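You operate a simulated robot arm through the tools that you are given. There is no shell and no other tool. Be economical: measure what you need, move in short steps, check, and stop when the job is done.

You run a simulated two-armed robot. Do the job below in one go: nothing can be reset, and whatever is moved stays where it is left.

## Task
Put the round grey filter on the long white card. Then turn the pull dial to 5. Then press the right zero button two times. Then open the bottom blue drawer, take the purple-label bag and leave it inside floor, then shut the drawer. Then turn the middle speed dial to 4. Then fetch the small white spool labelled "L-83" from the top of the middle belt and set it on top of the blue caps canister. Then stack the 6 A fuse from the top of the middle belt on top of the 10 A fuse. Then shut the middle lint drawer. Then fetch the white cone and stand it on the top of the back brown cartons. Then take the low stacked masks and put it on the shelf of the front end table. Then open the sealer table drawer, take the white sachet on the top of the front belt and put it away in the inside of the sealer table drawer and shut the drawer again. Then lift the yellow bin lid open. The order counts. Set down upright: small white spool, white cone.

It is judged by the outcome, as a careful person would: the job done as asked, and still so three seconds after it is handed in. It fails if anything else is knocked over, pushed out of place, dropped, spilled or broken. A push-on lid holds only when it is set on centred and level and pressed home; a screw cap is set on level and turned clockwise until tight.

## Robot
Two 6-joint arms with two-finger grippers on one trunk, on a base that drives. Base frame: it is fixed to the floor where the robot stands at the start and does not move with it; the origin is under the middle of the robot, x ahead of it, y to its left, z up; the surface under the hand at the start is at about z = 84. Units: cm, degrees, N and s.
The left shoulder is at the start at [7, 14.8, 115.4], the right one opposite. With the tool pointing down near the work surface each hand reaches from about 68 to 72 cm from the robot's upright axis, wherever it stands, measured 20 degrees to its own side. Places, roughly: bottom blue drawer [40, -80, 50]; bottom blue drawer floor [50, -80, 40]; caps canister [-275, -225, 75]; fuse [-200, -225, 75]; inside of the sealer table drawer [60, -290, 70]; long white card (30x8x1 cm) [-320, -310, 60]; low stacked masks (18x10x5 cm) [-360, -30, 60]; middle lint drawer [-240, -240, 50]; middle speed dial [-200, -240, 60]; pull dial [40, 40, 90]; purple-label bag [50, -175, 75]; right zero button [40, -80, 90]; round grey filter [50, 0, 75]; sealer table drawer [40, -290, 70]; shelf of the front end table [-200, 10, 30]; small white spool [-225, -225, 75]; top of the back brown cartons [-340, -300, 50]; white cone (7x7x15 cm) [-470, -240, 90]; white sachet [-325, 0, 75]; yellow bin lid [60, 460, 50]. Payload 2.45 kg a hand.
The TCP of each hand is the grasp point between the finger pads, 3 cm short of the fingertips. In the tool frame z runs along the fingers and y along their closing line. Largest opening 10.6 cm; the body of the gripper starts 7.9 cm behind the TCP.
Orientation is told as [roll, pitch, yaw] about the base's x, y, z axes, in that order, counted from this pose: with the fingers straight down and closing along the base's y, the tool's x points along the base's -x, its y along +y and its z along -z.

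## Interface
- The arms move only by the tool jog_arm. It takes "left_moves", "right_moves" or both (then of equal length, played together; a hand with none holds still); each is a list of rows, each an object (a shift or turn left out is 0, a gripper value left out holds the last) with "hand": the closure in counts, from 0 (fully open) to 255 (shut); "translation": the shift along the tool's x, y, z in cm, a list of three; "delta_rot": the turn, a rotation vector about the tool's x, y, z in degrees, a list of three. In form: [{"hand": hand, "translation": [tx, ty, tz], "delta_rot": [wx, wy, wz]}, ...]. A call has 1 to 8 rows; each row shifts and turns the commanded pose from where the row before left it, along the tool's axes as they then stand. A row lasts 0.2 s, in which the tool goes at most 5 cm and 8.6 degrees; a call with a longer step from one row to the next is refused whole, and so is a gripper value outside its range. A pose out of reach is approached as far as the arm can. The call stops where the force on the tool passes 40 N (or 10 N more than at its start, if that is more) or the arm is blocked; 0.2 s more then pass. The fingers move at their own pace (about 7.2 cm/s each) and stop on an object; they squeeze with about 27 N. The grip force told is the motor's: it shows also when the fingers shut on nothing. Time passes only in rows, and 0.2 s behind the last, so rows that do not move let the fingers close. It gives the time, the measured TCP pose, the force on the tool (base axes), the opening and the grip force at its end, in the units of the frame above (readings bear some noise), with the torque about the TCP (base axes, N m) and any sound that the robot's microphone picked up.
- Cameras (640 x 400 px; columns grow to the right, rows downward): "scene" is now at [12.48, -1.56, 136.29]; the picture's right is [-0.21, -0.98, -0.00], its down [-0.73, 0.16, -0.66] and it looks along [0.65, -0.14, -0.75] (base axes); focal length 214 px, centre (320, 200). "left" rides on the left gripper at [7.6, 0.2, -10.6] in its tool frame; the picture's right is [-0.02, 1.00, 0.00], its down [-0.78, -0.02, -0.62] and it looks along [-0.62, -0.01, 0.78] (tool axes); focal length 247 px, centre (320, 200). "right" rides on the right gripper at [7.6, -0.2, -10.6] in its tool frame; the picture's right is [0.02, 1.00, 0.00], its down [-0.78, 0.02, -0.62] and it looks along [-0.62, 0.01, 0.78] (tool axes); focal length 247 px, centre (320, 200). There is no depth. A picture from a camera that has moved, and an enlarged one, comes with that camera's place and axes in the base frame and with its lens.
- grab_frame(camera): a new picture of that camera. It takes no simulated time.
- lift_body(by): slides the trunk up (or, below 0, down) by that many cm; the arms and the scene camera ride with it, the base frame stays. It gives what a move gives, with no picture.
- base_move(legs): drives the robot by 1 to 6 legs, each [ahead, left, turn to the left] in cm, cm and degrees, along the robot's own axes; the way and the turn of a leg run together, so that a leg with both is an arc; at most 150 cm and 180 degrees a leg. The arms and the cameras ride along, it lands a little off, and it stops where it bumps. It gives what a move gives.
- pan_tilt(pan, tilt): turns the head with the scene camera to pan (to the left, within 86 degrees either way) and tilt (down, from -29 to 69), counted from straight ahead of the robot. It gives what a move gives.
- enlarge(camera, box): a new picture of the part [left, top, right, bottom] of that camera's present view, enlarged. It takes no simulated time.
- sign_off(): hands the job in; it is judged then, once.

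Work in short steps. Places have to be worked out from the pictures, the camera data and where the tool is seen: move nearer, look again, correct. Check each grasp and each placing, and mend what went wrong. You have 556 turns and 356 pictures in all, those below and enlarged ones among them. Open the grippers and draw the arms clear of the work before you hand the job in, unless the task says otherwise; then end with one line.

The tools are called after "Request:" as name(argument=value, ...) on one line, values as JSON. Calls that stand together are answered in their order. jog_arm: Moves the arms, as the interface text tells. Its arguments: {"type":"object","properties":{"left_moves":{"type":"array"},"right_moves":{"type":"array"}},"required":[]} The other tools are called the same way: lift_body (by) slides the trunk up or down; base_move (legs) drives the base; pan_tilt (pan, tilt) turns the head that bears the scene camera; grab_frame (camera) takes a picture; enlarge (camera, box) takes an enlarged picture of a part of a camera's view; sign_off () hands the job in.

At the start:

```text
clock: 0.0
left_tcp_pos: [60.38, -2.41, 114.88]
left_tool_rot: [0.1, 0.1, -0.1]
left_force: [-0.7, 0.6, 0.5]
left_ft_torque: [0.0, 0.02, 0.0]
left_grip_width: 10.63
left_grasp_force: 0.0
right_tcp_pos: [33.84, -52.17, 122.25]
right_tool_rot: [0.0, -0.1, -0.1]
right_force: [0.0, -0.6, 0.6]
right_ft_torque: [-0.02, -0.03, 0.0]
right_grip_width: 10.57
right_grasp_force: 0.1
trunk travel left (down, up): [-62.7, 31.3]
robot x, y, heading: [-0.1, -0.18, 0.2]
head pan, tilt: [-12.2, 48.3]
```

scene: 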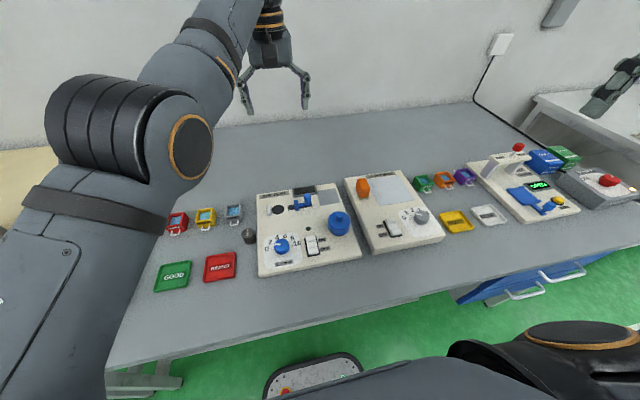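
right: 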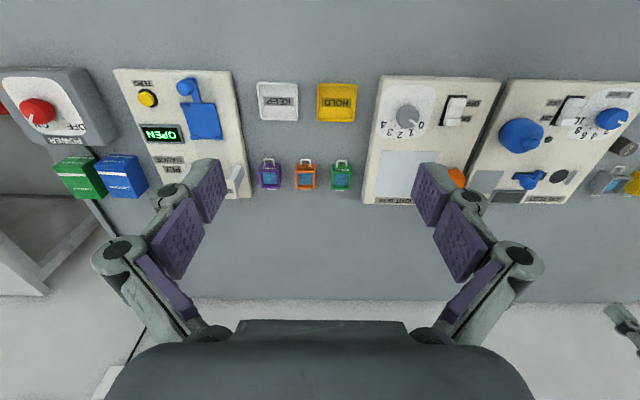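
left: 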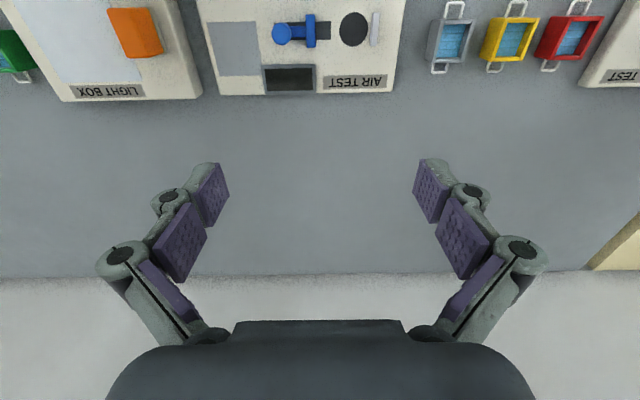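

I start by looking closer at the table in front, to find the round grey filter and the pull dial.

Request:
enlarge(camera="scene", box=[140, 170, 360, 307])

Request:
enlarge(camera="scene", box=[340, 120, 640, 308])

Request:
pan_tilt(pan=40, tilt=40)

Request:
grab_frame(camera="scene")

```text
2.91 times, centred on (250, 238) of scene
camera zoom: at [12.48, -1.56, 136.29], right [-0.21, -0.98, 0.0], down [-0.73, 0.16, -0.66], along [0.65, -0.14, -0.75], focal length 624 px, centre (524, 88)
```

zoom: 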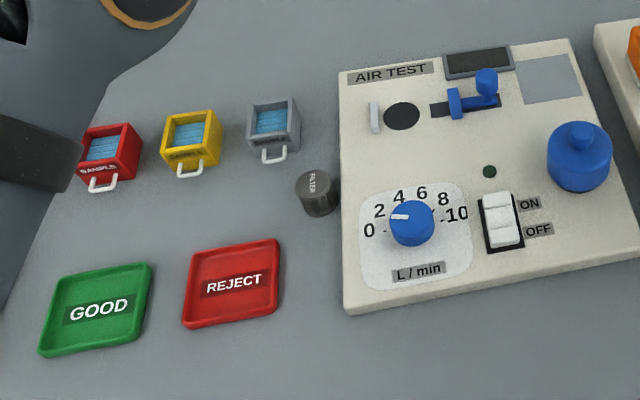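

```text
2.13 times, centred on (490, 214) of scene
camera zoom: at [12.48, -1.56, 136.29], right [-0.21, -0.98, 0.0], down [-0.73, 0.16, -0.66], along [0.65, -0.14, -0.75], focal length 456 px, centre (-42, 170)
```

zoom: 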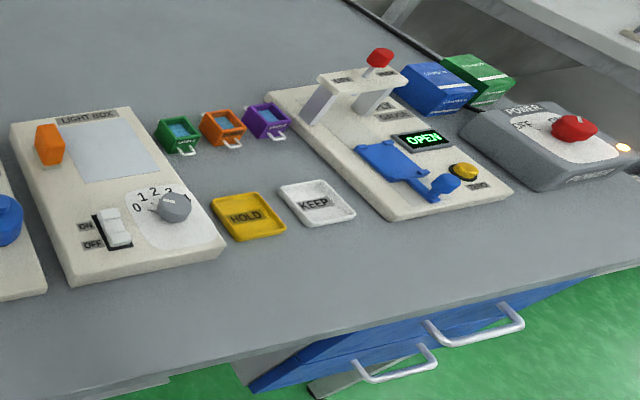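

```text
clock: 1.2
left_tcp_pos: [60.37, -2.39, 114.97]
left_tool_rot: [0.0, 0.1, 0.0]
left_force: [-0.6, -0.2, 0.0]
left_ft_torque: [0.05, 0.01, 0.02]
left_grip_width: 10.6
left_grasp_force: 0.1
right_tcp_pos: [33.89, -52.08, 122.28]
right_tool_rot: [0.0, 0.0, 0.0]
right_force: [0.1, 0.1, 0.4]
right_ft_torque: [0.0, -0.01, 0.02]
right_grip_width: 10.62
right_grasp_force: 0.1
trunk travel left (down, up): [-62.7, 31.3]
robot x, y, heading: [0.13, 0.34, 0.1]
head pan, tilt: [40.0, 40.0]
```

```text
350 pictures are left
camera scene: at [11.32, 5.55, 137.48], right [0.64, -0.77, 0.0], down [-0.49, -0.41, -0.77], along [0.59, 0.49, -0.64], focal length 214 px, centre (320, 200)
```

scene: 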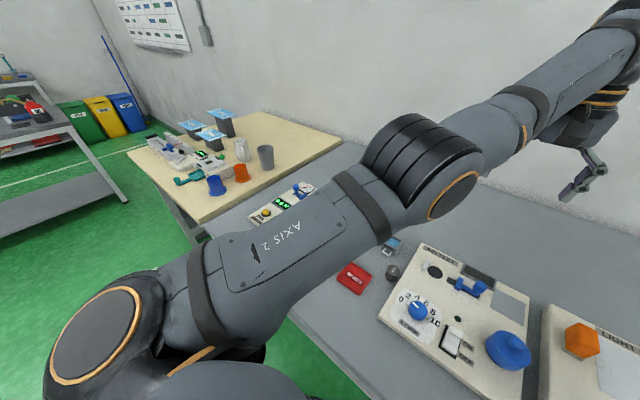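

The dark cylinder marked "FILTER" stands at about [47, 10], close to the air-test panel, so I'll grip it along x (yaw 90). I bring the left hand over it while turning.

Request:
jog_arm(left_moves=[{"translation": [2.7, 2.5, 1.5]}, {"translation": [2.7, 2.5, 1.5]}, {"translation": [2.7, 2.5, 1.5]}, {"translation": [2.7, 2.5, 1.5]}, {"translation": [2.7, 2.5, 1.5]}])

Request:
jog_arm(left_moves=[{"delta_rot": [0, 0, 8.5]}, {"delta_rot": [0, 0, 8.5]}, {"delta_rot": [0, 0, 8.5]}, {"delta_rot": [0, 0, 8.5]}, {"delta_rot": [0, 0, 8.5]}, {"delta_rot": [0, 0, 8.5]}])

Request:
grab_frame(camera="left")

```text
clock: 2.4
left_tcp_pos: [62.44, 2.39, 113.92]
left_tool_rot: [0.0, 0.1, 0.0]
left_force: [0.6, -0.5, -0.5]
left_ft_torque: [-0.05, 0.02, -0.02]
left_grip_width: 10.59
left_grasp_force: 0.0
left hand out of reach, approached as far as the arm can: row 1, 2, 3, 4, 5
right_tcp_pos: [33.85, -52.16, 122.32]
right_tool_rot: [0.1, 0.0, 0.0]
right_force: [0.5, -1.3, 1.2]
right_ft_torque: [0.0, -0.01, 0.01]
right_grip_width: 10.59
right_grasp_force: 0.1
trunk travel left (down, up): [-62.7, 31.3]
robot x, y, heading: [0.38, -0.25, 0.1]
head pan, tilt: [40.0, 40.0]
```

```text
clock: 3.8
left_tcp_pos: [62.48, 2.07, 113.91]
left_tool_rot: [0.0, 0.1, -51.1]
left_force: [-0.3, 1.1, -0.6]
left_ft_torque: [-0.01, -0.03, 0.02]
left_grip_width: 10.6
left_grasp_force: 0.1
right_tcp_pos: [33.77, -52.26, 122.42]
right_tool_rot: [0.1, -0.1, 0.0]
right_force: [-0.6, 0.2, 0.0]
right_ft_torque: [0.0, -0.05, 0.01]
right_grip_width: 10.62
right_grasp_force: 0.0
trunk travel left (down, up): [-62.7, 31.3]
robot x, y, heading: [-0.05, 0.31, 0.1]
head pan, tilt: [40.0, 40.0]
```

```text
349 pictures are left
camera left: at [57.61, 8.01, 124.57], right [0.79, 0.61, 0.0], down [0.48, -0.62, 0.62], along [0.38, -0.49, -0.78], focal length 247 px, centre (320, 200)
```

left: 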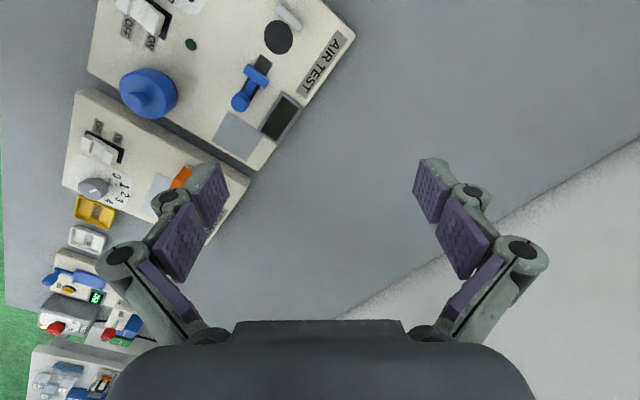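

The arm has a narrow annulus of reach, so I must place the base (target ≈ 70 cm away, 20° to the side). I look left and right before driving back.

Request:
pan_tilt(pan=86, tilt=15)

Request:
grab_frame(camera="scene")

Request:
pan_tilt(pan=-86, tilt=15)

Request:
grab_frame(camera="scene")

```text
clock: 4.9
left_tcp_pos: [62.29, 2.14, 113.86]
left_tool_rot: [-0.1, 0.1, -51.0]
left_force: [0.5, 0.7, -0.5]
left_ft_torque: [0.01, -0.06, 0.0]
left_grip_width: 10.58
left_grasp_force: 0.0
right_tcp_pos: [33.66, -52.18, 122.19]
right_tool_rot: [0.0, 0.0, -0.1]
right_force: [0.2, -0.1, 0.3]
right_ft_torque: [0.03, -0.01, 0.0]
right_grip_width: 10.61
right_grasp_force: 0.1
trunk travel left (down, up): [-62.7, 31.3]
robot x, y, heading: [-0.33, 0.21, -0.0]
head pan, tilt: [85.9, 15.0]
```

```text
348 pictures are left
camera scene: at [5.48, 9.41, 141.43], right [1.0, -0.07, 0.0], down [-0.02, -0.26, -0.97], along [0.07, 0.96, -0.26], focal length 214 px, centre (320, 200)
```

scene: 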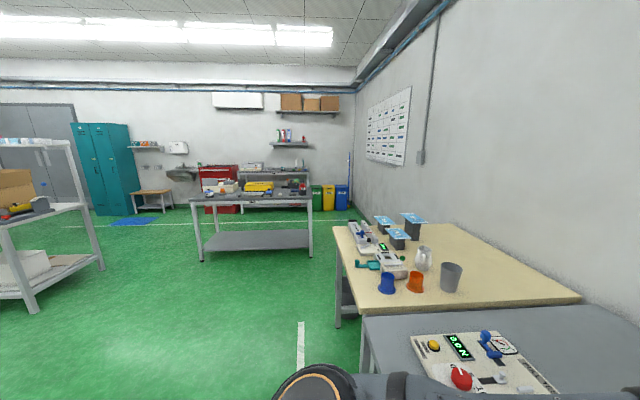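

```text
clock: 7.5
left_tcp_pos: [62.34, 2.04, 113.97]
left_tool_rot: [-0.1, 0.1, -50.9]
left_force: [0.9, -0.3, 0.0]
left_ft_torque: [0.03, 0.01, 0.0]
left_grip_width: 10.62
left_grasp_force: 0.1
right_tcp_pos: [33.84, -52.28, 122.27]
right_tool_rot: [-0.1, 0.0, 0.0]
right_force: [-0.4, -0.8, 0.3]
right_ft_torque: [-0.01, 0.02, -0.04]
right_grip_width: 10.61
right_grasp_force: 0.0
trunk travel left (down, up): [-62.7, 31.3]
robot x, y, heading: [-0.19, -0.15, -0.3]
head pan, tilt: [-85.9, 15.0]
```

```text
347 pictures are left
camera scene: at [5.47, -9.22, 141.43], right [-1.0, -0.07, 0.0], down [-0.02, 0.26, -0.97], along [0.07, -0.96, -0.26], focal length 214 px, centre (320, 200)
```

scene: 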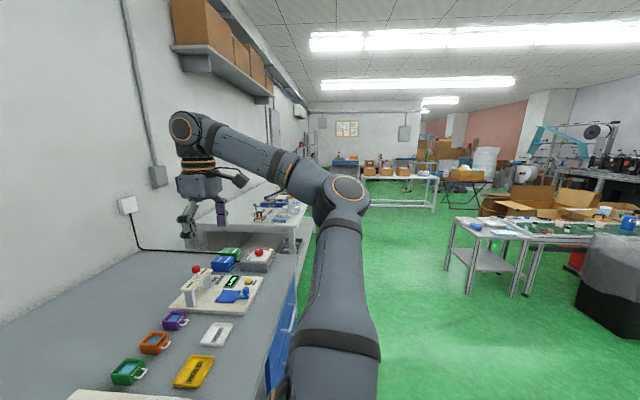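

The room behind is open for a metre or so; I back off so the filter sits at the left hand's reach, keeping the head pointed forward.

Request:
base_move(legs=[[-19, -13, 0]])

Request:
pan_tilt(pan=15, tilt=35)

Request:
jog_arm(left_moves=[{"delta_rot": [0, 0, 8.5]}, {"delta_rot": [0, 0, 8.5]}, {"delta_rot": [0, 0, 8.5]}, {"delta_rot": [0, 0, 8.5]}, {"delta_rot": [0, 0, 5]}])

Request:
grab_frame(camera="scene")

Request:
grab_frame(camera="left")

```text
clock: 9.3
left_tcp_pos: [42.78, -11.09, 113.88]
left_tool_rot: [-0.2, 0.0, -50.9]
left_force: [0.0, -0.1, -0.2]
left_ft_torque: [-0.02, -0.02, 0.01]
left_grip_width: 10.59
left_grasp_force: 0.2
right_tcp_pos: [14.29, -65.39, 122.2]
right_tool_rot: [0.0, 0.1, 0.0]
right_force: [0.1, 0.6, -0.9]
right_ft_torque: [0.0, 0.02, -0.01]
right_grip_width: 10.59
right_grasp_force: 0.1
trunk travel left (down, up): [-62.7, 31.3]
robot x, y, heading: [-19.42, -13.24, -0.2]
head pan, tilt: [-85.9, 15.0]
```

```text
clock: 11.1
left_tcp_pos: [42.78, -11.15, 113.87]
left_tool_rot: [-0.2, 0.1, -51.0]
left_force: [-0.4, -0.1, -0.5]
left_ft_torque: [0.0, 0.0, 0.02]
left_grip_width: 10.57
left_grasp_force: 0.1
right_tcp_pos: [14.2, -65.37, 122.32]
right_tool_rot: [0.1, 0.0, 0.0]
right_force: [-0.8, 0.2, -0.1]
right_ft_torque: [0.0, -0.01, 0.01]
right_grip_width: 10.59
right_grasp_force: 0.0
trunk travel left (down, up): [-62.7, 31.3]
robot x, y, heading: [-19.6, -13.38, 0.0]
head pan, tilt: [15.0, 35.0]
```

```text
clock: 12.3
left_tcp_pos: [42.79, -11.06, 113.86]
left_tool_rot: [-0.2, 0.1, -90.2]
left_force: [0.0, -1.0, -0.7]
left_ft_torque: [0.03, 0.03, -0.02]
left_grip_width: 10.61
left_grasp_force: 0.0
right_tcp_pos: [14.22, -65.39, 122.24]
right_tool_rot: [0.0, 0.1, 0.0]
right_force: [0.9, 0.1, 0.7]
right_ft_torque: [0.01, -0.02, -0.02]
right_grip_width: 10.6
right_grasp_force: 0.0
trunk travel left (down, up): [-62.7, 31.3]
robot x, y, heading: [-19.56, -13.54, -0.3]
head pan, tilt: [15.0, 35.0]
```

```text
346 pictures are left
camera scene: at [-6.25, -10.83, 138.23], right [0.26, -0.97, 0.0], down [-0.55, -0.15, -0.82], along [0.79, 0.21, -0.57], focal length 214 px, centre (320, 200)
```

scene: 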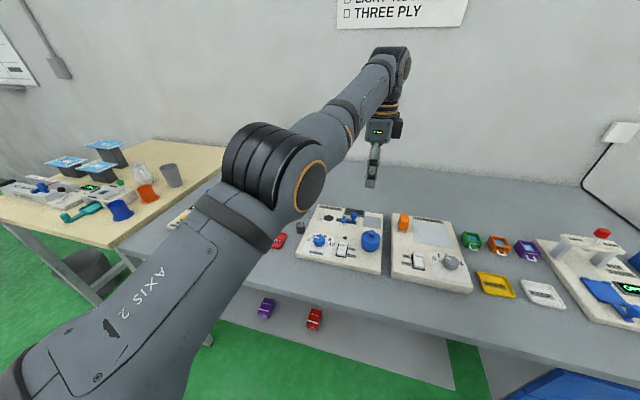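

```text
345 pictures are left
camera left: at [42.91, -3.59, 124.55], right [1.0, -0.02, 0.0], down [-0.02, -0.78, 0.62], along [-0.02, -0.62, -0.78], focal length 247 px, centre (320, 200)
```

left: 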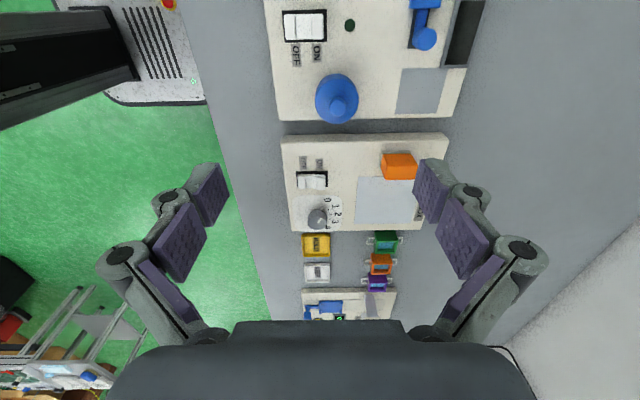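

Now shift the left hand over the filter (tool x is now base +y, tool y is base +x).

Request:
jog_arm(left_moves=[{"translation": [4.2, 0.85, 1.8]}, {"translation": [4.2, 0.85, 1.8]}, {"translation": [4.2, 0.85, 1.8]}, {"translation": [4.2, 0.85, 1.8]}, {"translation": [4.2, 0.85, 1.8]}])

Request:
grab_frame(camera="left")

```text
clock: 13.5
left_tcp_pos: [48.8, 9.64, 105.2]
left_tool_rot: [-0.3, 0.1, -90.0]
left_force: [-0.5, 0.7, 0.0]
left_ft_torque: [-0.04, 0.06, 0.0]
left_grip_width: 10.59
left_grasp_force: 0.0
left hand out of reach, approached as far as the arm can: row 1, 2, 3
right_tcp_pos: [14.34, -65.12, 122.35]
right_tool_rot: [-0.1, 0.1, 0.0]
right_force: [0.8, 0.2, 0.8]
right_ft_torque: [-0.08, 0.05, 0.01]
right_grip_width: 10.61
right_grasp_force: 0.0
trunk travel left (down, up): [-62.7, 31.3]
robot x, y, heading: [-19.42, -13.11, 0.0]
head pan, tilt: [15.0, 35.0]
```

```text
344 pictures are left
camera left: at [48.83, 17.23, 115.84], right [1.0, -0.02, 0.0], down [-0.02, -0.78, 0.62], along [-0.02, -0.62, -0.78], focal length 247 px, centre (320, 200)
```

left: 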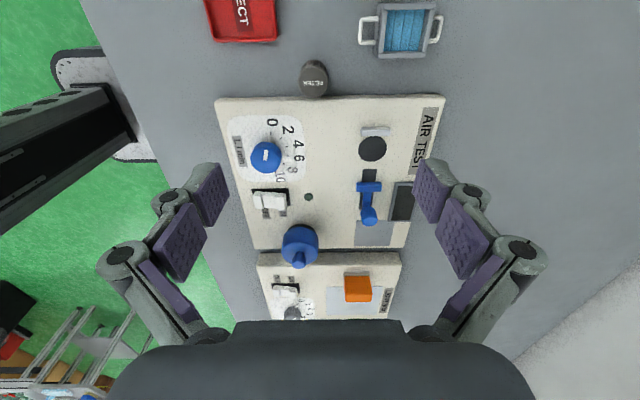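

Filter is at about [48.0, 11.8]. I move over it and go down partly, then check.

Request:
jog_arm(left_moves=[{"translation": [1.1, -0.4, 4]}, {"translation": [1.1, -0.4, 4]}, {"translation": [0, 0, 4]}])

Request:
grab_frame(camera="left")

```text
clock: 14.3
left_tcp_pos: [48.12, 11.74, 93.25]
left_tool_rot: [-0.1, 0.1, -90.1]
left_force: [0.3, -0.4, -1.2]
left_ft_torque: [0.0, 0.0, -0.03]
left_grip_width: 10.59
left_grasp_force: 0.0
right_tcp_pos: [14.24, -65.56, 122.22]
right_tool_rot: [0.0, -0.1, 0.0]
right_force: [-0.2, 0.3, 0.6]
right_ft_torque: [0.0, 0.0, 0.01]
right_grip_width: 10.59
right_grasp_force: 0.0
trunk travel left (down, up): [-62.7, 31.3]
robot x, y, heading: [-19.38, -13.4, -0.1]
head pan, tilt: [15.0, 35.0]
```

```text
343 pictures are left
camera left: at [48.15, 19.25, 103.98], right [1.0, -0.02, 0.0], down [-0.02, -0.78, 0.62], along [-0.01, -0.62, -0.78], focal length 247 px, centre (320, 200)
```

left: 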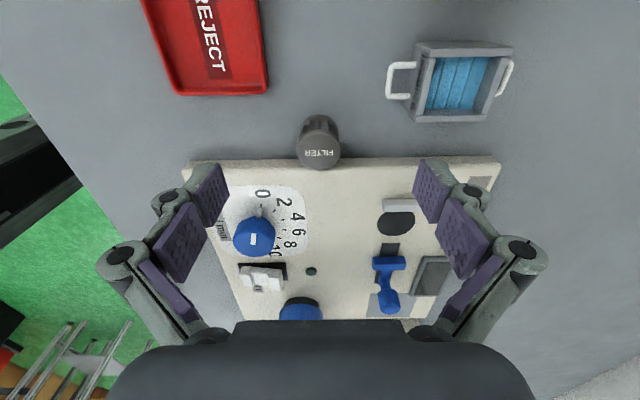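

The filter is centred between the fingers; I go down another 4.5 cm and look again.

Request:
jog_arm(left_moves=[{"translation": [-0.3, 0, 2.2]}, {"translation": [0, 0, 2.2]}])

Request:
grab_frame(camera="left")

```text
clock: 14.9
left_tcp_pos: [47.96, 11.39, 89.07]
left_tool_rot: [-0.1, 0.0, -90.0]
left_force: [-0.2, 0.2, -0.2]
left_ft_torque: [0.0, 0.01, -0.01]
left_grip_width: 10.59
left_grasp_force: 0.1
right_tcp_pos: [14.26, -65.34, 122.23]
right_tool_rot: [0.0, 0.0, 0.0]
right_force: [0.5, 0.0, 1.3]
right_ft_torque: [0.01, 0.01, -0.01]
right_grip_width: 10.61
right_grasp_force: 0.1
trunk travel left (down, up): [-62.7, 31.3]
robot x, y, heading: [-19.62, -13.42, 0.2]
head pan, tilt: [15.0, 35.0]
```

```text
342 pictures are left
camera left: at [48.16, 18.93, 99.65], right [1.0, -0.02, 0.0], down [-0.02, -0.78, 0.62], along [-0.02, -0.62, -0.78], focal length 247 px, centre (320, 200)
```

left: 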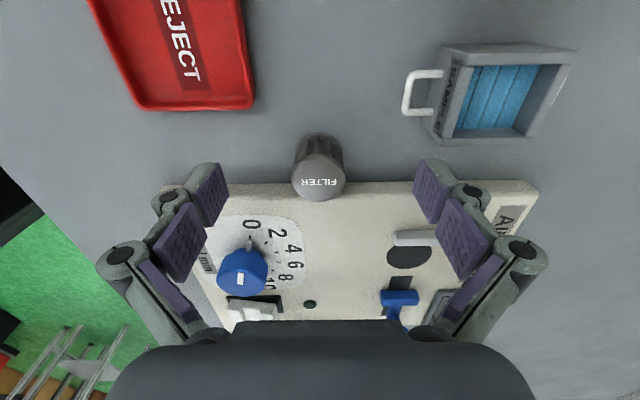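

The filter's axis looks about 0.8 cm nearer the panel; I correct, go down to z≈87.6 and close gently.

Request:
jog_arm(left_moves=[{"translation": [-0.7, 0.1, 0]}, {"translation": [0, 0, 1.4]}, {"hand": 255}, {"hand": 255}, {"hand": 255}, {"hand": 255}])

Request:
grab_frame(camera="left")

```text
clock: 16.3
left_tcp_pos: [47.99, 10.59, 87.51]
left_tool_rot: [-0.1, 0.0, -89.9]
left_force: [0.3, -0.4, 0.3]
left_ft_torque: [-0.01, 0.04, -0.02]
left_grip_width: 3.14
left_grasp_force: 27.7
right_tcp_pos: [14.31, -65.38, 122.4]
right_tool_rot: [0.1, 0.1, 0.0]
right_force: [1.7, 0.7, -0.2]
right_ft_torque: [0.04, 0.0, 0.0]
right_grip_width: 10.63
right_grasp_force: 0.2
trunk travel left (down, up): [-62.7, 31.3]
robot x, y, heading: [-19.48, -13.37, -0.2]
head pan, tilt: [15.0, 35.0]
```

```text
341 pictures are left
camera left: at [48.12, 18.19, 98.25], right [1.0, -0.02, 0.0], down [-0.02, -0.78, 0.62], along [-0.02, -0.62, -0.78], focal length 247 px, centre (320, 200)
```

left: 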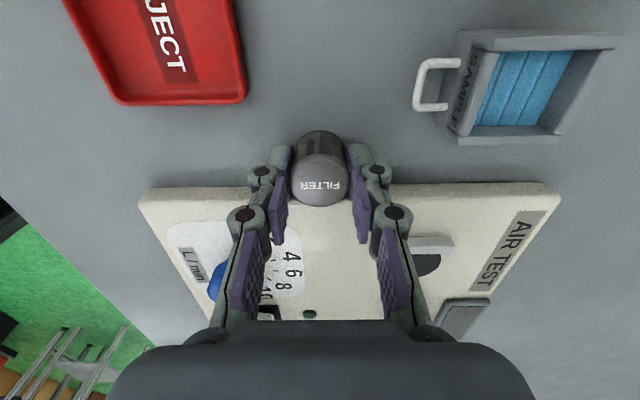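

Gripped (3.1 cm). Lift it up high, clear of all.

Request:
jog_arm(left_moves=[{"translation": [0, 0, -5]}, {"translation": [0, 0, -5]}, {"translation": [0, 0, -5]}, {"translation": [0, 0, -4]}])

Request:
base_move(legs=[[-35, 0, 0], [0, 0, 180]])

Request:
pan_tilt(pan=50, tilt=20)

Request:
grab_frame(camera="scene")

Request:
pan_tilt(pan=-30, tilt=20)

Request:
grab_frame(camera="scene")

```text
clock: 17.3
left_tcp_pos: [47.79, 10.57, 106.44]
left_tool_rot: [-0.1, 0.1, -90.0]
left_force: [0.1, 0.0, 0.4]
left_ft_torque: [-0.01, 0.01, -0.04]
left_grip_width: 3.13
left_grasp_force: 27.2
right_tcp_pos: [14.18, -65.48, 122.2]
right_tool_rot: [0.0, -0.1, 0.0]
right_force: [-0.1, -0.5, 0.3]
right_ft_torque: [0.0, 0.0, -0.01]
right_grip_width: 10.59
right_grasp_force: 0.0
trunk travel left (down, up): [-62.7, 31.3]
robot x, y, heading: [-19.55, -13.45, -0.1]
head pan, tilt: [15.0, 35.0]
```

```text
clock: 26.9
left_tcp_pos: [-122.17, -38.41, 106.24]
left_tool_rot: [-0.1, 0.0, 91.1]
left_force: [0.5, 0.8, 0.3]
left_ft_torque: [0.0, 0.04, -0.02]
left_grip_width: 3.12
left_grasp_force: 27.2
right_tcp_pos: [-89.74, 38.35, 122.32]
right_tool_rot: [0.0, -0.1, -178.9]
right_force: [0.4, -0.2, -0.4]
right_ft_torque: [0.01, 0.0, 0.0]
right_grip_width: 10.61
right_grasp_force: 0.0
trunk travel left (down, up): [-62.7, 31.3]
robot x, y, heading: [-54.61, -13.04, -178.9]
head pan, tilt: [15.0, 35.0]
```

```text
clock: 28.0
left_tcp_pos: [-122.08, -38.32, 106.34]
left_tool_rot: [-0.1, 0.0, 91.1]
left_force: [0.6, -0.4, -0.6]
left_ft_torque: [0.0, 0.02, 0.03]
left_grip_width: 3.14
left_grasp_force: 26.8
right_tcp_pos: [-89.75, 38.39, 122.13]
right_tool_rot: [0.0, -0.1, -178.8]
right_force: [0.4, 0.2, -0.1]
right_ft_torque: [0.0, -0.01, 0.01]
right_grip_width: 10.6
right_grasp_force: 0.1
trunk travel left (down, up): [-62.7, 31.3]
robot x, y, heading: [-54.7, -13.25, -178.8]
head pan, tilt: [50.0, 20.0]
```

```text
340 pictures are left
camera scene: at [-66.02, -20.42, 140.62], right [-0.78, 0.63, 0.0], down [0.22, 0.27, -0.94], along [-0.59, -0.73, -0.34], focal length 214 px, centre (320, 200)
```

scene: 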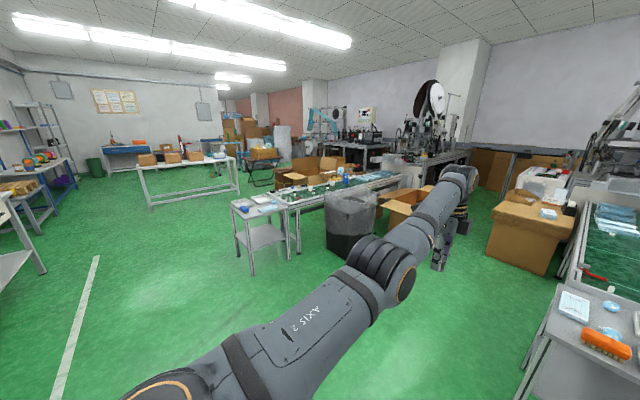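

```text
clock: 29.5
left_tcp_pos: [-122.04, -38.3, 106.41]
left_tool_rot: [-0.2, -0.1, 91.1]
left_force: [0.3, 0.8, 0.3]
left_ft_torque: [0.03, -0.04, 0.01]
left_grip_width: 3.14
left_grasp_force: 27.8
right_tcp_pos: [-89.77, 38.42, 122.28]
right_tool_rot: [0.0, 0.1, -178.9]
right_force: [0.2, -0.1, -0.3]
right_ft_torque: [-0.01, 0.01, 0.02]
right_grip_width: 10.56
right_grasp_force: 0.0
trunk travel left (down, up): [-62.7, 31.3]
robot x, y, heading: [-55.17, -13.29, -178.8]
head pan, tilt: [-30.0, 20.0]
```

```text
339 pictures are left
camera scene: at [-68.32, -8.69, 140.62], right [0.48, 0.88, 0.0], down [0.3, -0.17, -0.94], along [-0.82, 0.45, -0.34], focal length 214 px, centre (320, 200)
```

scene: 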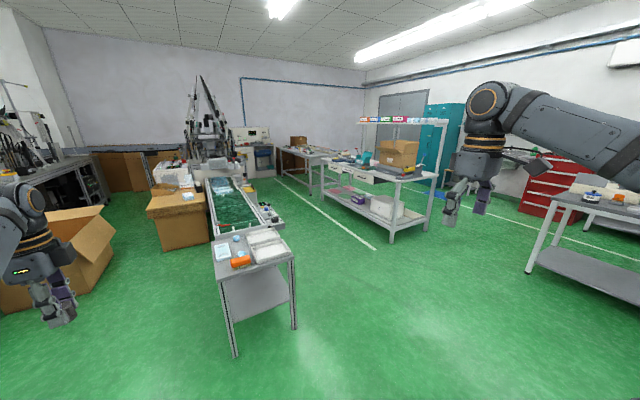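

The map becomes clear: front belt near y≈0, middle belt near y≈-225. I enlarge the area around the cartons/card.

Request:
pan_tilt(pan=50, tilt=20)

Request:
enlarge(camera="scene", box=[230, 110, 470, 260])

```text
clock: 31.0
left_tcp_pos: [-122.08, -38.32, 106.34]
left_tool_rot: [-0.2, 0.0, 91.1]
left_force: [-0.3, 0.1, -1.4]
left_ft_torque: [0.02, -0.01, -0.01]
left_grip_width: 3.13
left_grasp_force: 27.5
right_tcp_pos: [-89.74, 38.41, 122.22]
right_tool_rot: [-0.1, 0.0, -178.9]
right_force: [0.4, 0.1, 0.2]
right_ft_torque: [-0.02, -0.02, 0.0]
right_grip_width: 10.64
right_grasp_force: 0.1
trunk travel left (down, up): [-62.7, 31.3]
robot x, y, heading: [-55.21, -12.81, -178.8]
head pan, tilt: [50.0, 20.0]
```

```text
2.67 times, centred on (350, 185) of scene
camera zoom: at [-66.02, -20.43, 140.62], right [-0.78, 0.63, 0.0], down [0.22, 0.27, -0.94], along [-0.59, -0.73, -0.34], focal length 572 px, centre (240, 240)
```

zoom: 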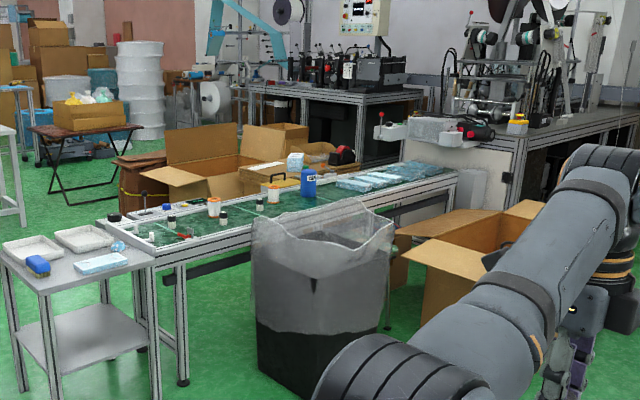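

I drive sideways down the aisle (robot's left is -y), then look west at the cartons from there.

Request:
base_move(legs=[[0, 150, 0], [0, 150, 0]])

Request:
pan_tilt(pan=20, tilt=20)

Request:
grab_frame(camera="scene")

```text
clock: 45.5
left_tcp_pos: [-118.91, -337.86, 106.23]
left_tool_rot: [-0.1, 0.1, 90.4]
left_force: [0.5, 0.5, 0.1]
left_ft_torque: [-0.01, 0.02, 0.02]
left_grip_width: 3.13
left_grasp_force: 27.1
right_tcp_pos: [-85.72, -261.49, 122.3]
right_tool_rot: [-0.1, -0.1, -179.6]
right_force: [-0.8, 0.6, 0.4]
right_ft_torque: [0.01, 0.01, 0.04]
right_grip_width: 10.59
right_grasp_force: 0.1
trunk travel left (down, up): [-62.7, 31.3]
robot x, y, heading: [-51.62, -313.18, -179.6]
head pan, tilt: [50.0, 20.0]
```

```text
clock: 46.4
left_tcp_pos: [-118.95, -337.86, 106.36]
left_tool_rot: [-0.2, 0.0, 90.5]
left_force: [-0.6, -0.4, 0.4]
left_ft_torque: [-0.03, 0.03, 0.02]
left_grip_width: 3.15
left_grasp_force: 26.3
right_tcp_pos: [-85.76, -261.56, 122.24]
right_tool_rot: [0.0, 0.0, -179.5]
right_force: [0.2, 0.6, -0.4]
right_ft_torque: [-0.02, 0.02, 0.02]
right_grip_width: 10.6
right_grasp_force: 0.0
trunk travel left (down, up): [-62.7, 31.3]
robot x, y, heading: [-51.22, -313.39, -179.5]
head pan, tilt: [20.0, 20.0]
```

```text
337 pictures are left
camera scene: at [-65.44, -316.57, 140.62], right [-0.35, 0.94, 0.0], down [0.32, 0.12, -0.94], along [-0.88, -0.33, -0.34], focal length 214 px, centre (320, 200)
```

scene: 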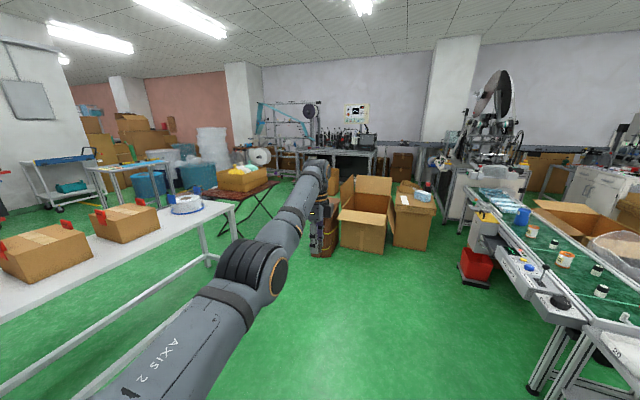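

There is a closed carton with white things on its top near (410,195). I enlarge there and the belt side.

Request:
enlarge(camera="scene", box=[320, 160, 480, 260])

Request:
enlarge(camera="scene", box=[440, 180, 640, 305])

```text
4.00 times, centred on (400, 210) of scene
camera zoom: at [-65.44, -316.57, 140.62], right [-0.35, 0.94, 0.0], down [0.32, 0.12, -0.94], along [-0.88, -0.33, -0.34], focal length 858 px, centre (0, 160)
```

zoom: 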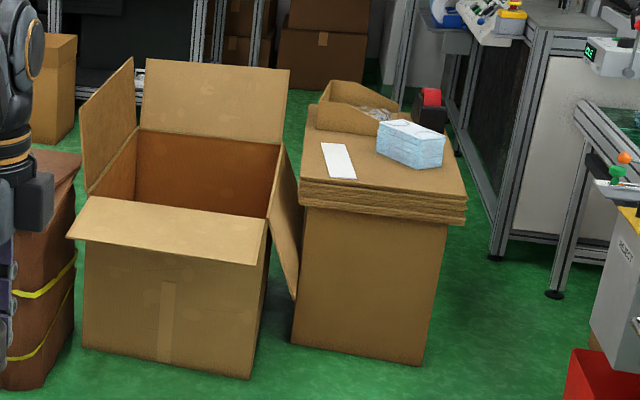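

```text
3.20 times, centred on (540, 242) of scene
camera zoom: at [-65.44, -316.57, 140.62], right [-0.35, 0.94, 0.0], down [0.32, 0.12, -0.94], along [-0.88, -0.33, -0.34], focal length 686 px, centre (-384, 64)
```

zoom: 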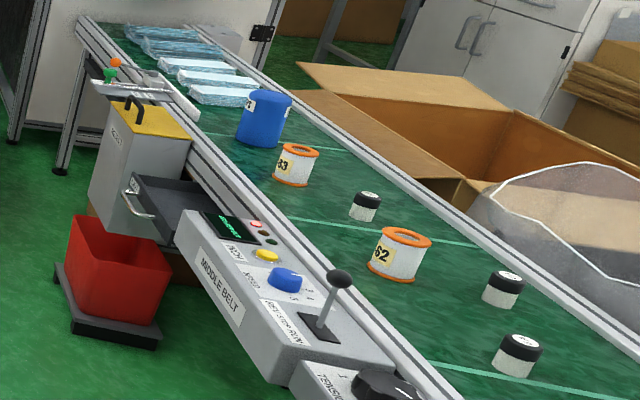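

The white card lies on the closed carton, about x -321…-292, y≈-307, z≈60. I drive west staying between the belt console and the open carton's flap, stopping short to look.

Request:
base_move(legs=[[135, -14, 0]])

Request:
pan_tilt(pan=0, tilt=40)

Request:
grab_frame(camera="scene")

```text
clock: 53.3
left_tcp_pos: [-254.9, -326.97, 106.44]
left_tool_rot: [-0.1, 0.0, 91.3]
left_force: [0.6, -0.1, -0.4]
left_ft_torque: [-0.01, -0.01, -0.01]
left_grip_width: 3.13
left_grasp_force: 26.8
right_tcp_pos: [-222.84, -250.22, 122.26]
right_tool_rot: [0.0, 0.0, -178.6]
right_force: [0.1, -0.3, 0.1]
right_ft_torque: [0.0, -0.02, 0.01]
right_grip_width: 10.62
right_grasp_force: 0.1
trunk travel left (down, up): [-62.7, 31.3]
robot x, y, heading: [-188.35, -301.73, -178.9]
head pan, tilt: [20.0, 20.0]
```

```text
clock: 54.1
left_tcp_pos: [-254.83, -327.01, 106.43]
left_tool_rot: [-0.2, 0.1, 91.3]
left_force: [0.0, -0.1, -0.2]
left_ft_torque: [-0.04, -0.01, 0.01]
left_grip_width: 3.14
left_grasp_force: 26.9
right_tcp_pos: [-222.89, -250.21, 122.18]
right_tool_rot: [-0.1, 0.0, -178.6]
right_force: [0.5, 0.0, 0.6]
right_ft_torque: [-0.02, -0.04, 0.02]
right_grip_width: 10.58
right_grasp_force: 0.1
trunk travel left (down, up): [-62.7, 31.3]
robot x, y, heading: [-188.15, -301.26, -178.7]
head pan, tilt: [0.0, 40.0]
```

```text
334 pictures are left
camera scene: at [-201.58, -301.8, 137.48], right [-0.02, 1.0, 0.0], down [0.64, 0.02, -0.77], along [-0.77, -0.02, -0.64], focal length 214 px, centre (320, 200)
```

scene: 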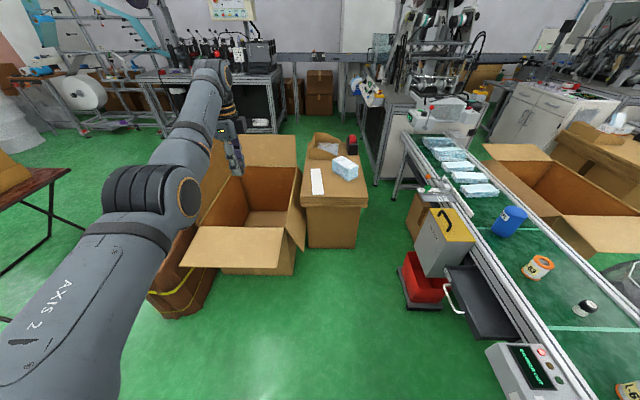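

Card centre is now estimated near [-317, -307], z≈57. I drive to about (-249,-293) and turn a bit right so the card is at the left hand's reach.

Request:
base_move(legs=[[60, -9.5, 0], [0, 0, -9.7]])

Request:
lift_body(by=-10)

Request:
grab_frame(camera="left")

Request:
grab_frame(camera="scene")

```text
clock: 58.2
left_tcp_pos: [-319.07, -307.92, 106.28]
left_tool_rot: [-0.1, -0.1, 82.0]
left_force: [-0.5, -0.2, -0.6]
left_ft_torque: [-0.01, -0.02, -0.02]
left_grip_width: 3.15
left_grasp_force: 26.8
right_tcp_pos: [-275.08, -237.36, 122.21]
right_tool_rot: [-0.1, 0.0, 172.0]
right_force: [0.1, -0.6, 1.4]
right_ft_torque: [0.01, 0.01, -0.01]
right_grip_width: 10.62
right_grasp_force: 0.1
trunk travel left (down, up): [-62.7, 31.3]
robot x, y, heading: [-248.47, -294.1, 172.0]
head pan, tilt: [0.0, 40.0]
```

```text
clock: 59.6
left_tcp_pos: [-319.11, -308.02, 96.36]
left_tool_rot: [0.0, 0.0, 82.1]
left_force: [0.5, 0.7, 0.0]
left_ft_torque: [-0.03, 0.0, 0.02]
left_grip_width: 3.12
left_grasp_force: 27.0
right_tcp_pos: [-274.99, -237.36, 112.26]
right_tool_rot: [-0.1, -0.1, 171.9]
right_force: [0.4, -0.3, 0.0]
right_ft_torque: [0.0, 0.03, 0.01]
right_grip_width: 10.6
right_grasp_force: 0.0
trunk travel left (down, up): [-52.7, 41.3]
robot x, y, heading: [-248.88, -294.09, 172.1]
head pan, tilt: [0.0, 40.0]
```

```text
333 pictures are left
camera left: at [-320.47, -315.63, 107.04], right [-0.99, 0.16, 0.0], down [0.12, 0.77, 0.62], along [0.1, 0.61, -0.78], focal length 247 px, centre (320, 200)
```

left: 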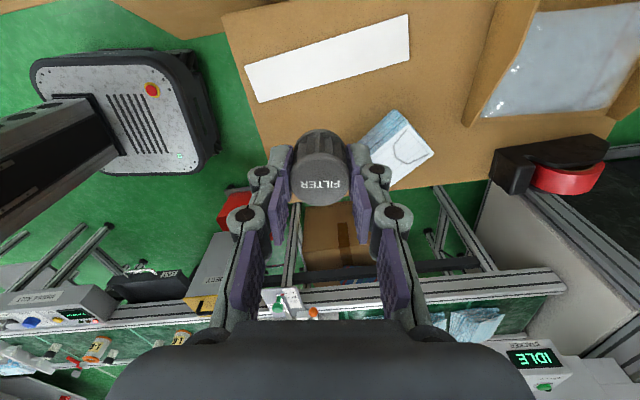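

```text
332 pictures are left
camera scene: at [-262.43, -291.77, 127.48], right [0.14, 0.99, 0.0], down [0.64, -0.09, -0.77], along [-0.76, 0.11, -0.64], focal length 214 px, centre (320, 200)
```

scene: 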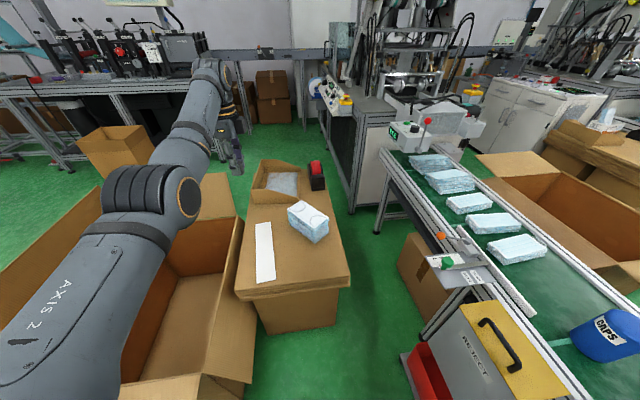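

The filter is nearly right above the card's centre. I lower the trunk 14 cm more, then approach with the arm.

Request:
lift_body(by=-14)

Request:
jog_arm(left_moves=[{"translation": [0, 0, 4]}, {"translation": [0, 0, 4]}, {"translation": [0, 0, 4]}])

Request:
grab_frame(camera="left")

```text
clock: 61.2
left_tcp_pos: [-319.17, -307.92, 82.39]
left_tool_rot: [-0.1, 0.0, 82.0]
left_force: [-0.1, -0.3, 0.0]
left_ft_torque: [-0.01, 0.03, 0.01]
left_grip_width: 3.12
left_grasp_force: 26.8
right_tcp_pos: [-274.99, -237.3, 98.29]
right_tool_rot: [0.0, 0.1, 171.9]
right_force: [-0.7, -0.1, -0.2]
right_ft_torque: [-0.01, -0.01, 0.01]
right_grip_width: 10.59
right_grasp_force: 0.0
trunk travel left (down, up): [-38.7, 55.3]
robot x, y, heading: [-248.83, -293.94, 172.1]
head pan, tilt: [0.0, 40.0]
```

```text
clock: 62.0
left_tcp_pos: [-319.1, -308.03, 70.32]
left_tool_rot: [-0.1, 0.1, 82.0]
left_force: [-0.6, -0.1, 0.2]
left_ft_torque: [0.03, 0.01, -0.02]
left_grip_width: 3.13
left_grasp_force: 27.8
right_tcp_pos: [-275.12, -237.36, 98.33]
right_tool_rot: [-0.1, 0.0, 172.1]
right_force: [0.5, -0.4, -0.1]
right_ft_torque: [0.0, 0.0, 0.02]
right_grip_width: 10.6
right_grasp_force: 0.2
trunk travel left (down, up): [-38.7, 55.3]
robot x, y, heading: [-248.68, -293.82, 171.7]
head pan, tilt: [0.0, 40.0]
```

```text
331 pictures are left
camera left: at [-320.4, -315.64, 80.89], right [-0.99, 0.16, 0.0], down [0.12, 0.77, 0.62], along [0.1, 0.61, -0.78], focal length 247 px, centre (320, 200)
```

left: 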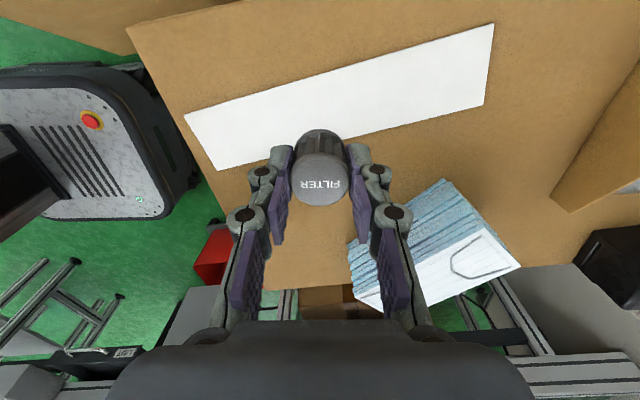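

Card centre about [-321, -307.6], surface ≈56. I shift slightly and descend to just above.

Request:
jog_arm(left_moves=[{"translation": [0.3, 1.5, 3.5]}, {"translation": [0, 0, 3.5]}, {"translation": [0, 0, 1.5]}])

Request:
grab_frame(camera="left")

```text
clock: 62.8
left_tcp_pos: [-320.11, -307.85, 61.84]
left_tool_rot: [-0.2, 0.0, 82.0]
left_force: [-0.7, 0.3, 0.0]
left_ft_torque: [0.04, 0.0, -0.02]
left_grip_width: 3.13
left_grasp_force: 27.1
left hand out of reach, approached as far as the arm can: row 3
right_tcp_pos: [-275.16, -237.39, 98.24]
right_tool_rot: [-0.1, 0.0, 172.0]
right_force: [0.2, -0.1, -1.1]
right_ft_torque: [0.01, 0.03, -0.02]
right_grip_width: 10.61
right_grasp_force: 0.0
trunk travel left (down, up): [-38.7, 55.3]
robot x, y, heading: [-248.97, -293.84, 171.9]
head pan, tilt: [0.0, 40.0]
```

```text
330 pictures are left
camera left: at [-321.49, -315.65, 72.55], right [-0.99, 0.16, 0.0], down [0.12, 0.77, 0.62], along [0.1, 0.61, -0.78], focal length 247 px, centre (320, 200)
```

left: 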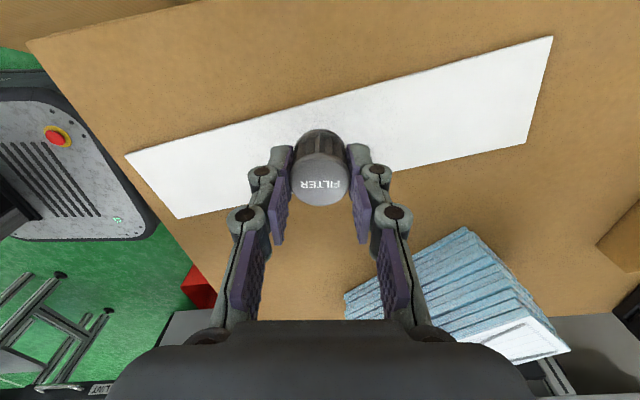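

Arm at its reach limit; I use the trunk to lower the last bit, watching force.

Request:
lift_body(by=-1.5)

Request:
grab_frame(camera="left")

```text
clock: 63.5
left_tcp_pos: [-320.1, -307.92, 60.44]
left_tool_rot: [-0.1, 0.0, 81.9]
left_force: [0.1, -0.4, 0.1]
left_ft_torque: [-0.01, 0.0, 0.0]
left_grip_width: 3.14
left_grasp_force: 26.8
right_tcp_pos: [-274.96, -237.48, 96.81]
right_tool_rot: [0.0, 0.0, 171.9]
right_force: [-0.3, -0.1, 0.3]
right_ft_torque: [0.0, 0.05, -0.02]
right_grip_width: 10.61
right_grasp_force: 0.0
trunk travel left (down, up): [-37.2, 56.8]
robot x, y, heading: [-249.08, -293.22, 171.8]
head pan, tilt: [0.0, 40.0]
```

```text
329 pictures are left
camera left: at [-321.45, -315.66, 71.12], right [-0.99, 0.16, 0.0], down [0.12, 0.77, 0.62], along [0.1, 0.61, -0.78], focal length 247 px, centre (320, 200)
```

left: 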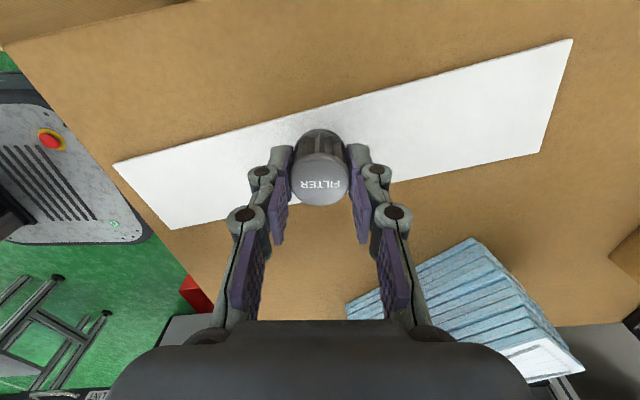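

About 1.5–2 cm to go; lower in smaller steps.

Request:
lift_body(by=-1.2)

Request:
lift_body(by=-0.4)

```text
clock: 64.1
left_tcp_pos: [-320.16, -308.05, 59.31]
left_tool_rot: [0.0, 0.0, 82.0]
left_force: [-0.1, 1.0, -0.4]
left_ft_torque: [0.01, 0.03, 0.0]
left_grip_width: 3.14
left_grasp_force: 27.3
right_tcp_pos: [-274.98, -237.38, 95.57]
right_tool_rot: [0.0, 0.0, 172.0]
right_force: [0.0, 0.5, 0.1]
right_ft_torque: [0.0, 0.02, 0.0]
right_grip_width: 10.6
right_grasp_force: 0.0
trunk travel left (down, up): [-36.0, 58.0]
robot x, y, heading: [-248.81, -294.04, 172.0]
head pan, tilt: [0.0, 40.0]
```

```text
clock: 64.6
left_tcp_pos: [-320.09, -307.95, 58.86]
left_tool_rot: [-0.1, 0.1, 82.0]
left_force: [-0.5, 0.1, 2.6]
left_ft_torque: [0.0, 0.01, 0.0]
left_grip_width: 3.14
left_grasp_force: 27.0
right_tcp_pos: [-275.01, -237.4, 95.22]
right_tool_rot: [0.1, 0.0, 172.0]
right_force: [0.4, -0.4, -0.1]
right_ft_torque: [0.01, 0.0, 0.03]
right_grip_width: 10.59
right_grasp_force: 0.0
trunk travel left (down, up): [-35.6, 58.4]
robot x, y, heading: [-248.75, -293.73, 172.2]
head pan, tilt: [0.0, 40.0]
```

Contact is starting (2.6 N). Open the fingers and check.

Request:
lift_body(by=-0.1)

Request:
jog_arm(left_moves=[{"hand": 120}, {"hand": 120}])

Request:
jog_arm(left_moves=[{"translation": [0, 0, -2]}, {"translation": [0, 0, -4]}, {"translation": [0, 0, -4], "hand": 0}])

Request:
grab_frame(camera="left")

```text
clock: 65.1
left_tcp_pos: [-320.09, -307.95, 58.93]
left_tool_rot: [0.0, 0.1, 81.9]
left_force: [-0.3, 0.3, 7.8]
left_ft_torque: [-0.05, 0.0, 0.01]
left_grip_width: 3.13
left_grasp_force: 27.7
right_tcp_pos: [-274.93, -237.39, 95.01]
right_tool_rot: [0.0, -0.1, 171.9]
right_force: [-0.5, 0.2, -0.4]
right_ft_torque: [0.02, -0.01, -0.03]
right_grip_width: 10.59
right_grasp_force: 0.1
trunk travel left (down, up): [-35.5, 58.5]
robot x, y, heading: [-248.8, -293.7, 172.0]
head pan, tilt: [0.0, 40.0]
```

```text
clock: 65.7
left_tcp_pos: [-320.11, -307.98, 58.57]
left_tool_rot: [-0.1, 0.1, 81.9]
left_force: [0.0, 0.8, 0.1]
left_ft_torque: [-0.01, 0.05, 0.01]
left_grip_width: 5.6
left_grasp_force: 0.0
right_tcp_pos: [-275.06, -237.38, 95.08]
right_tool_rot: [-0.1, 0.0, 172.0]
right_force: [0.4, -0.7, 0.3]
right_ft_torque: [-0.01, -0.05, 0.02]
right_grip_width: 10.6
right_grasp_force: 0.1
trunk travel left (down, up): [-35.5, 58.5]
robot x, y, heading: [-248.71, -293.8, 172.1]
head pan, tilt: [0.0, 40.0]
```

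```text
clock: 66.5
left_tcp_pos: [-320.17, -308.13, 68.74]
left_tool_rot: [-0.2, 0.0, 81.9]
left_force: [0.4, 0.0, -0.1]
left_ft_torque: [0.02, 0.02, -0.02]
left_grip_width: 10.27
left_grasp_force: 0.0
right_tcp_pos: [-274.95, -237.35, 95.02]
right_tool_rot: [0.1, -0.1, 172.0]
right_force: [-0.2, -0.7, 1.0]
right_ft_torque: [-0.01, 0.01, -0.03]
right_grip_width: 10.58
right_grasp_force: 0.1
trunk travel left (down, up): [-35.5, 58.5]
robot x, y, heading: [-248.78, -293.46, 171.9]
head pan, tilt: [0.0, 40.0]
```

```text
328 pictures are left
camera left: at [-321.47, -315.78, 79.46], right [-0.99, 0.16, 0.0], down [0.12, 0.77, 0.62], along [0.1, 0.61, -0.78], focal length 247 px, centre (320, 200)
```

left: 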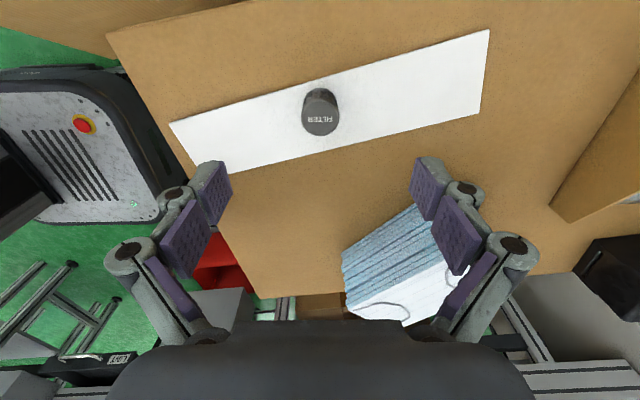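

Filter stands on the card. Raise the trunk and back out the way I came.

Request:
lift_body(by=25.5)

Request:
base_move(legs=[[-62, 0, 0], [0, 0, 8], [-130, 12, 0], [0, -150, 0], [0, -150, 0], [0, 0, -180]])

Request:
pan_tilt(pan=0, tilt=40)

Request:
grab_frame(camera="scene")

```text
clock: 69.1
left_tcp_pos: [-320.16, -308.14, 94.25]
left_tool_rot: [-0.2, 0.1, 82.0]
left_force: [-0.4, -0.5, 0.1]
left_ft_torque: [0.0, 0.0, -0.02]
left_grip_width: 10.56
left_grasp_force: 0.1
right_tcp_pos: [-274.94, -237.37, 120.63]
right_tool_rot: [0.0, 0.0, 171.9]
right_force: [0.8, -0.3, -0.9]
right_ft_torque: [-0.04, 0.02, -0.01]
right_grip_width: 10.59
right_grasp_force: 0.1
trunk travel left (down, up): [-61.0, 33.0]
robot x, y, heading: [-248.85, -293.7, 172.0]
head pan, tilt: [0.0, 40.0]
```

```text
clock: 101.0
left_tcp_pos: [12.43, 10.45, 94.2]
left_tool_rot: [-0.1, 0.0, -92.0]
left_force: [-0.4, 0.1, 0.6]
left_ft_torque: [-0.05, 0.0, 0.0]
left_grip_width: 10.55
left_grasp_force: 0.1
right_tcp_pos: [-25.0, -64.79, 120.5]
right_tool_rot: [0.0, 0.1, -1.9]
right_force: [-0.2, 0.4, -1.0]
right_ft_torque: [0.02, 0.0, 0.0]
right_grip_width: 10.61
right_grasp_force: 0.1
trunk travel left (down, up): [-61.0, 33.0]
robot x, y, heading: [-56.97, -11.54, -2.0]
head pan, tilt: [0.0, 40.0]
```

```text
clock: 101.6
left_tcp_pos: [12.5, 10.29, 94.06]
left_tool_rot: [-0.2, 0.0, -92.0]
left_force: [0.3, 0.1, 0.8]
left_ft_torque: [0.02, 0.01, 0.0]
left_grip_width: 10.6
left_grasp_force: 0.0
right_tcp_pos: [-25.12, -64.75, 120.66]
right_tool_rot: [0.0, -0.1, -1.9]
right_force: [0.3, -1.1, 0.4]
right_ft_torque: [0.0, 0.02, 0.04]
right_grip_width: 10.6
right_grasp_force: 0.1
trunk travel left (down, up): [-61.0, 33.0]
robot x, y, heading: [-57.05, -11.34, -1.9]
head pan, tilt: [0.0, 40.0]
```

```text
327 pictures are left
camera scene: at [-43.7, -11.78, 135.78], right [-0.03, -1.0, 0.0], down [-0.64, 0.02, -0.77], along [0.77, -0.03, -0.64], focal length 214 px, centre (320, 200)
```

scene: 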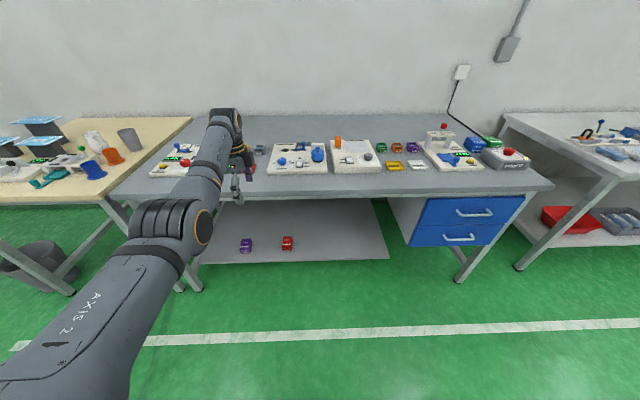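

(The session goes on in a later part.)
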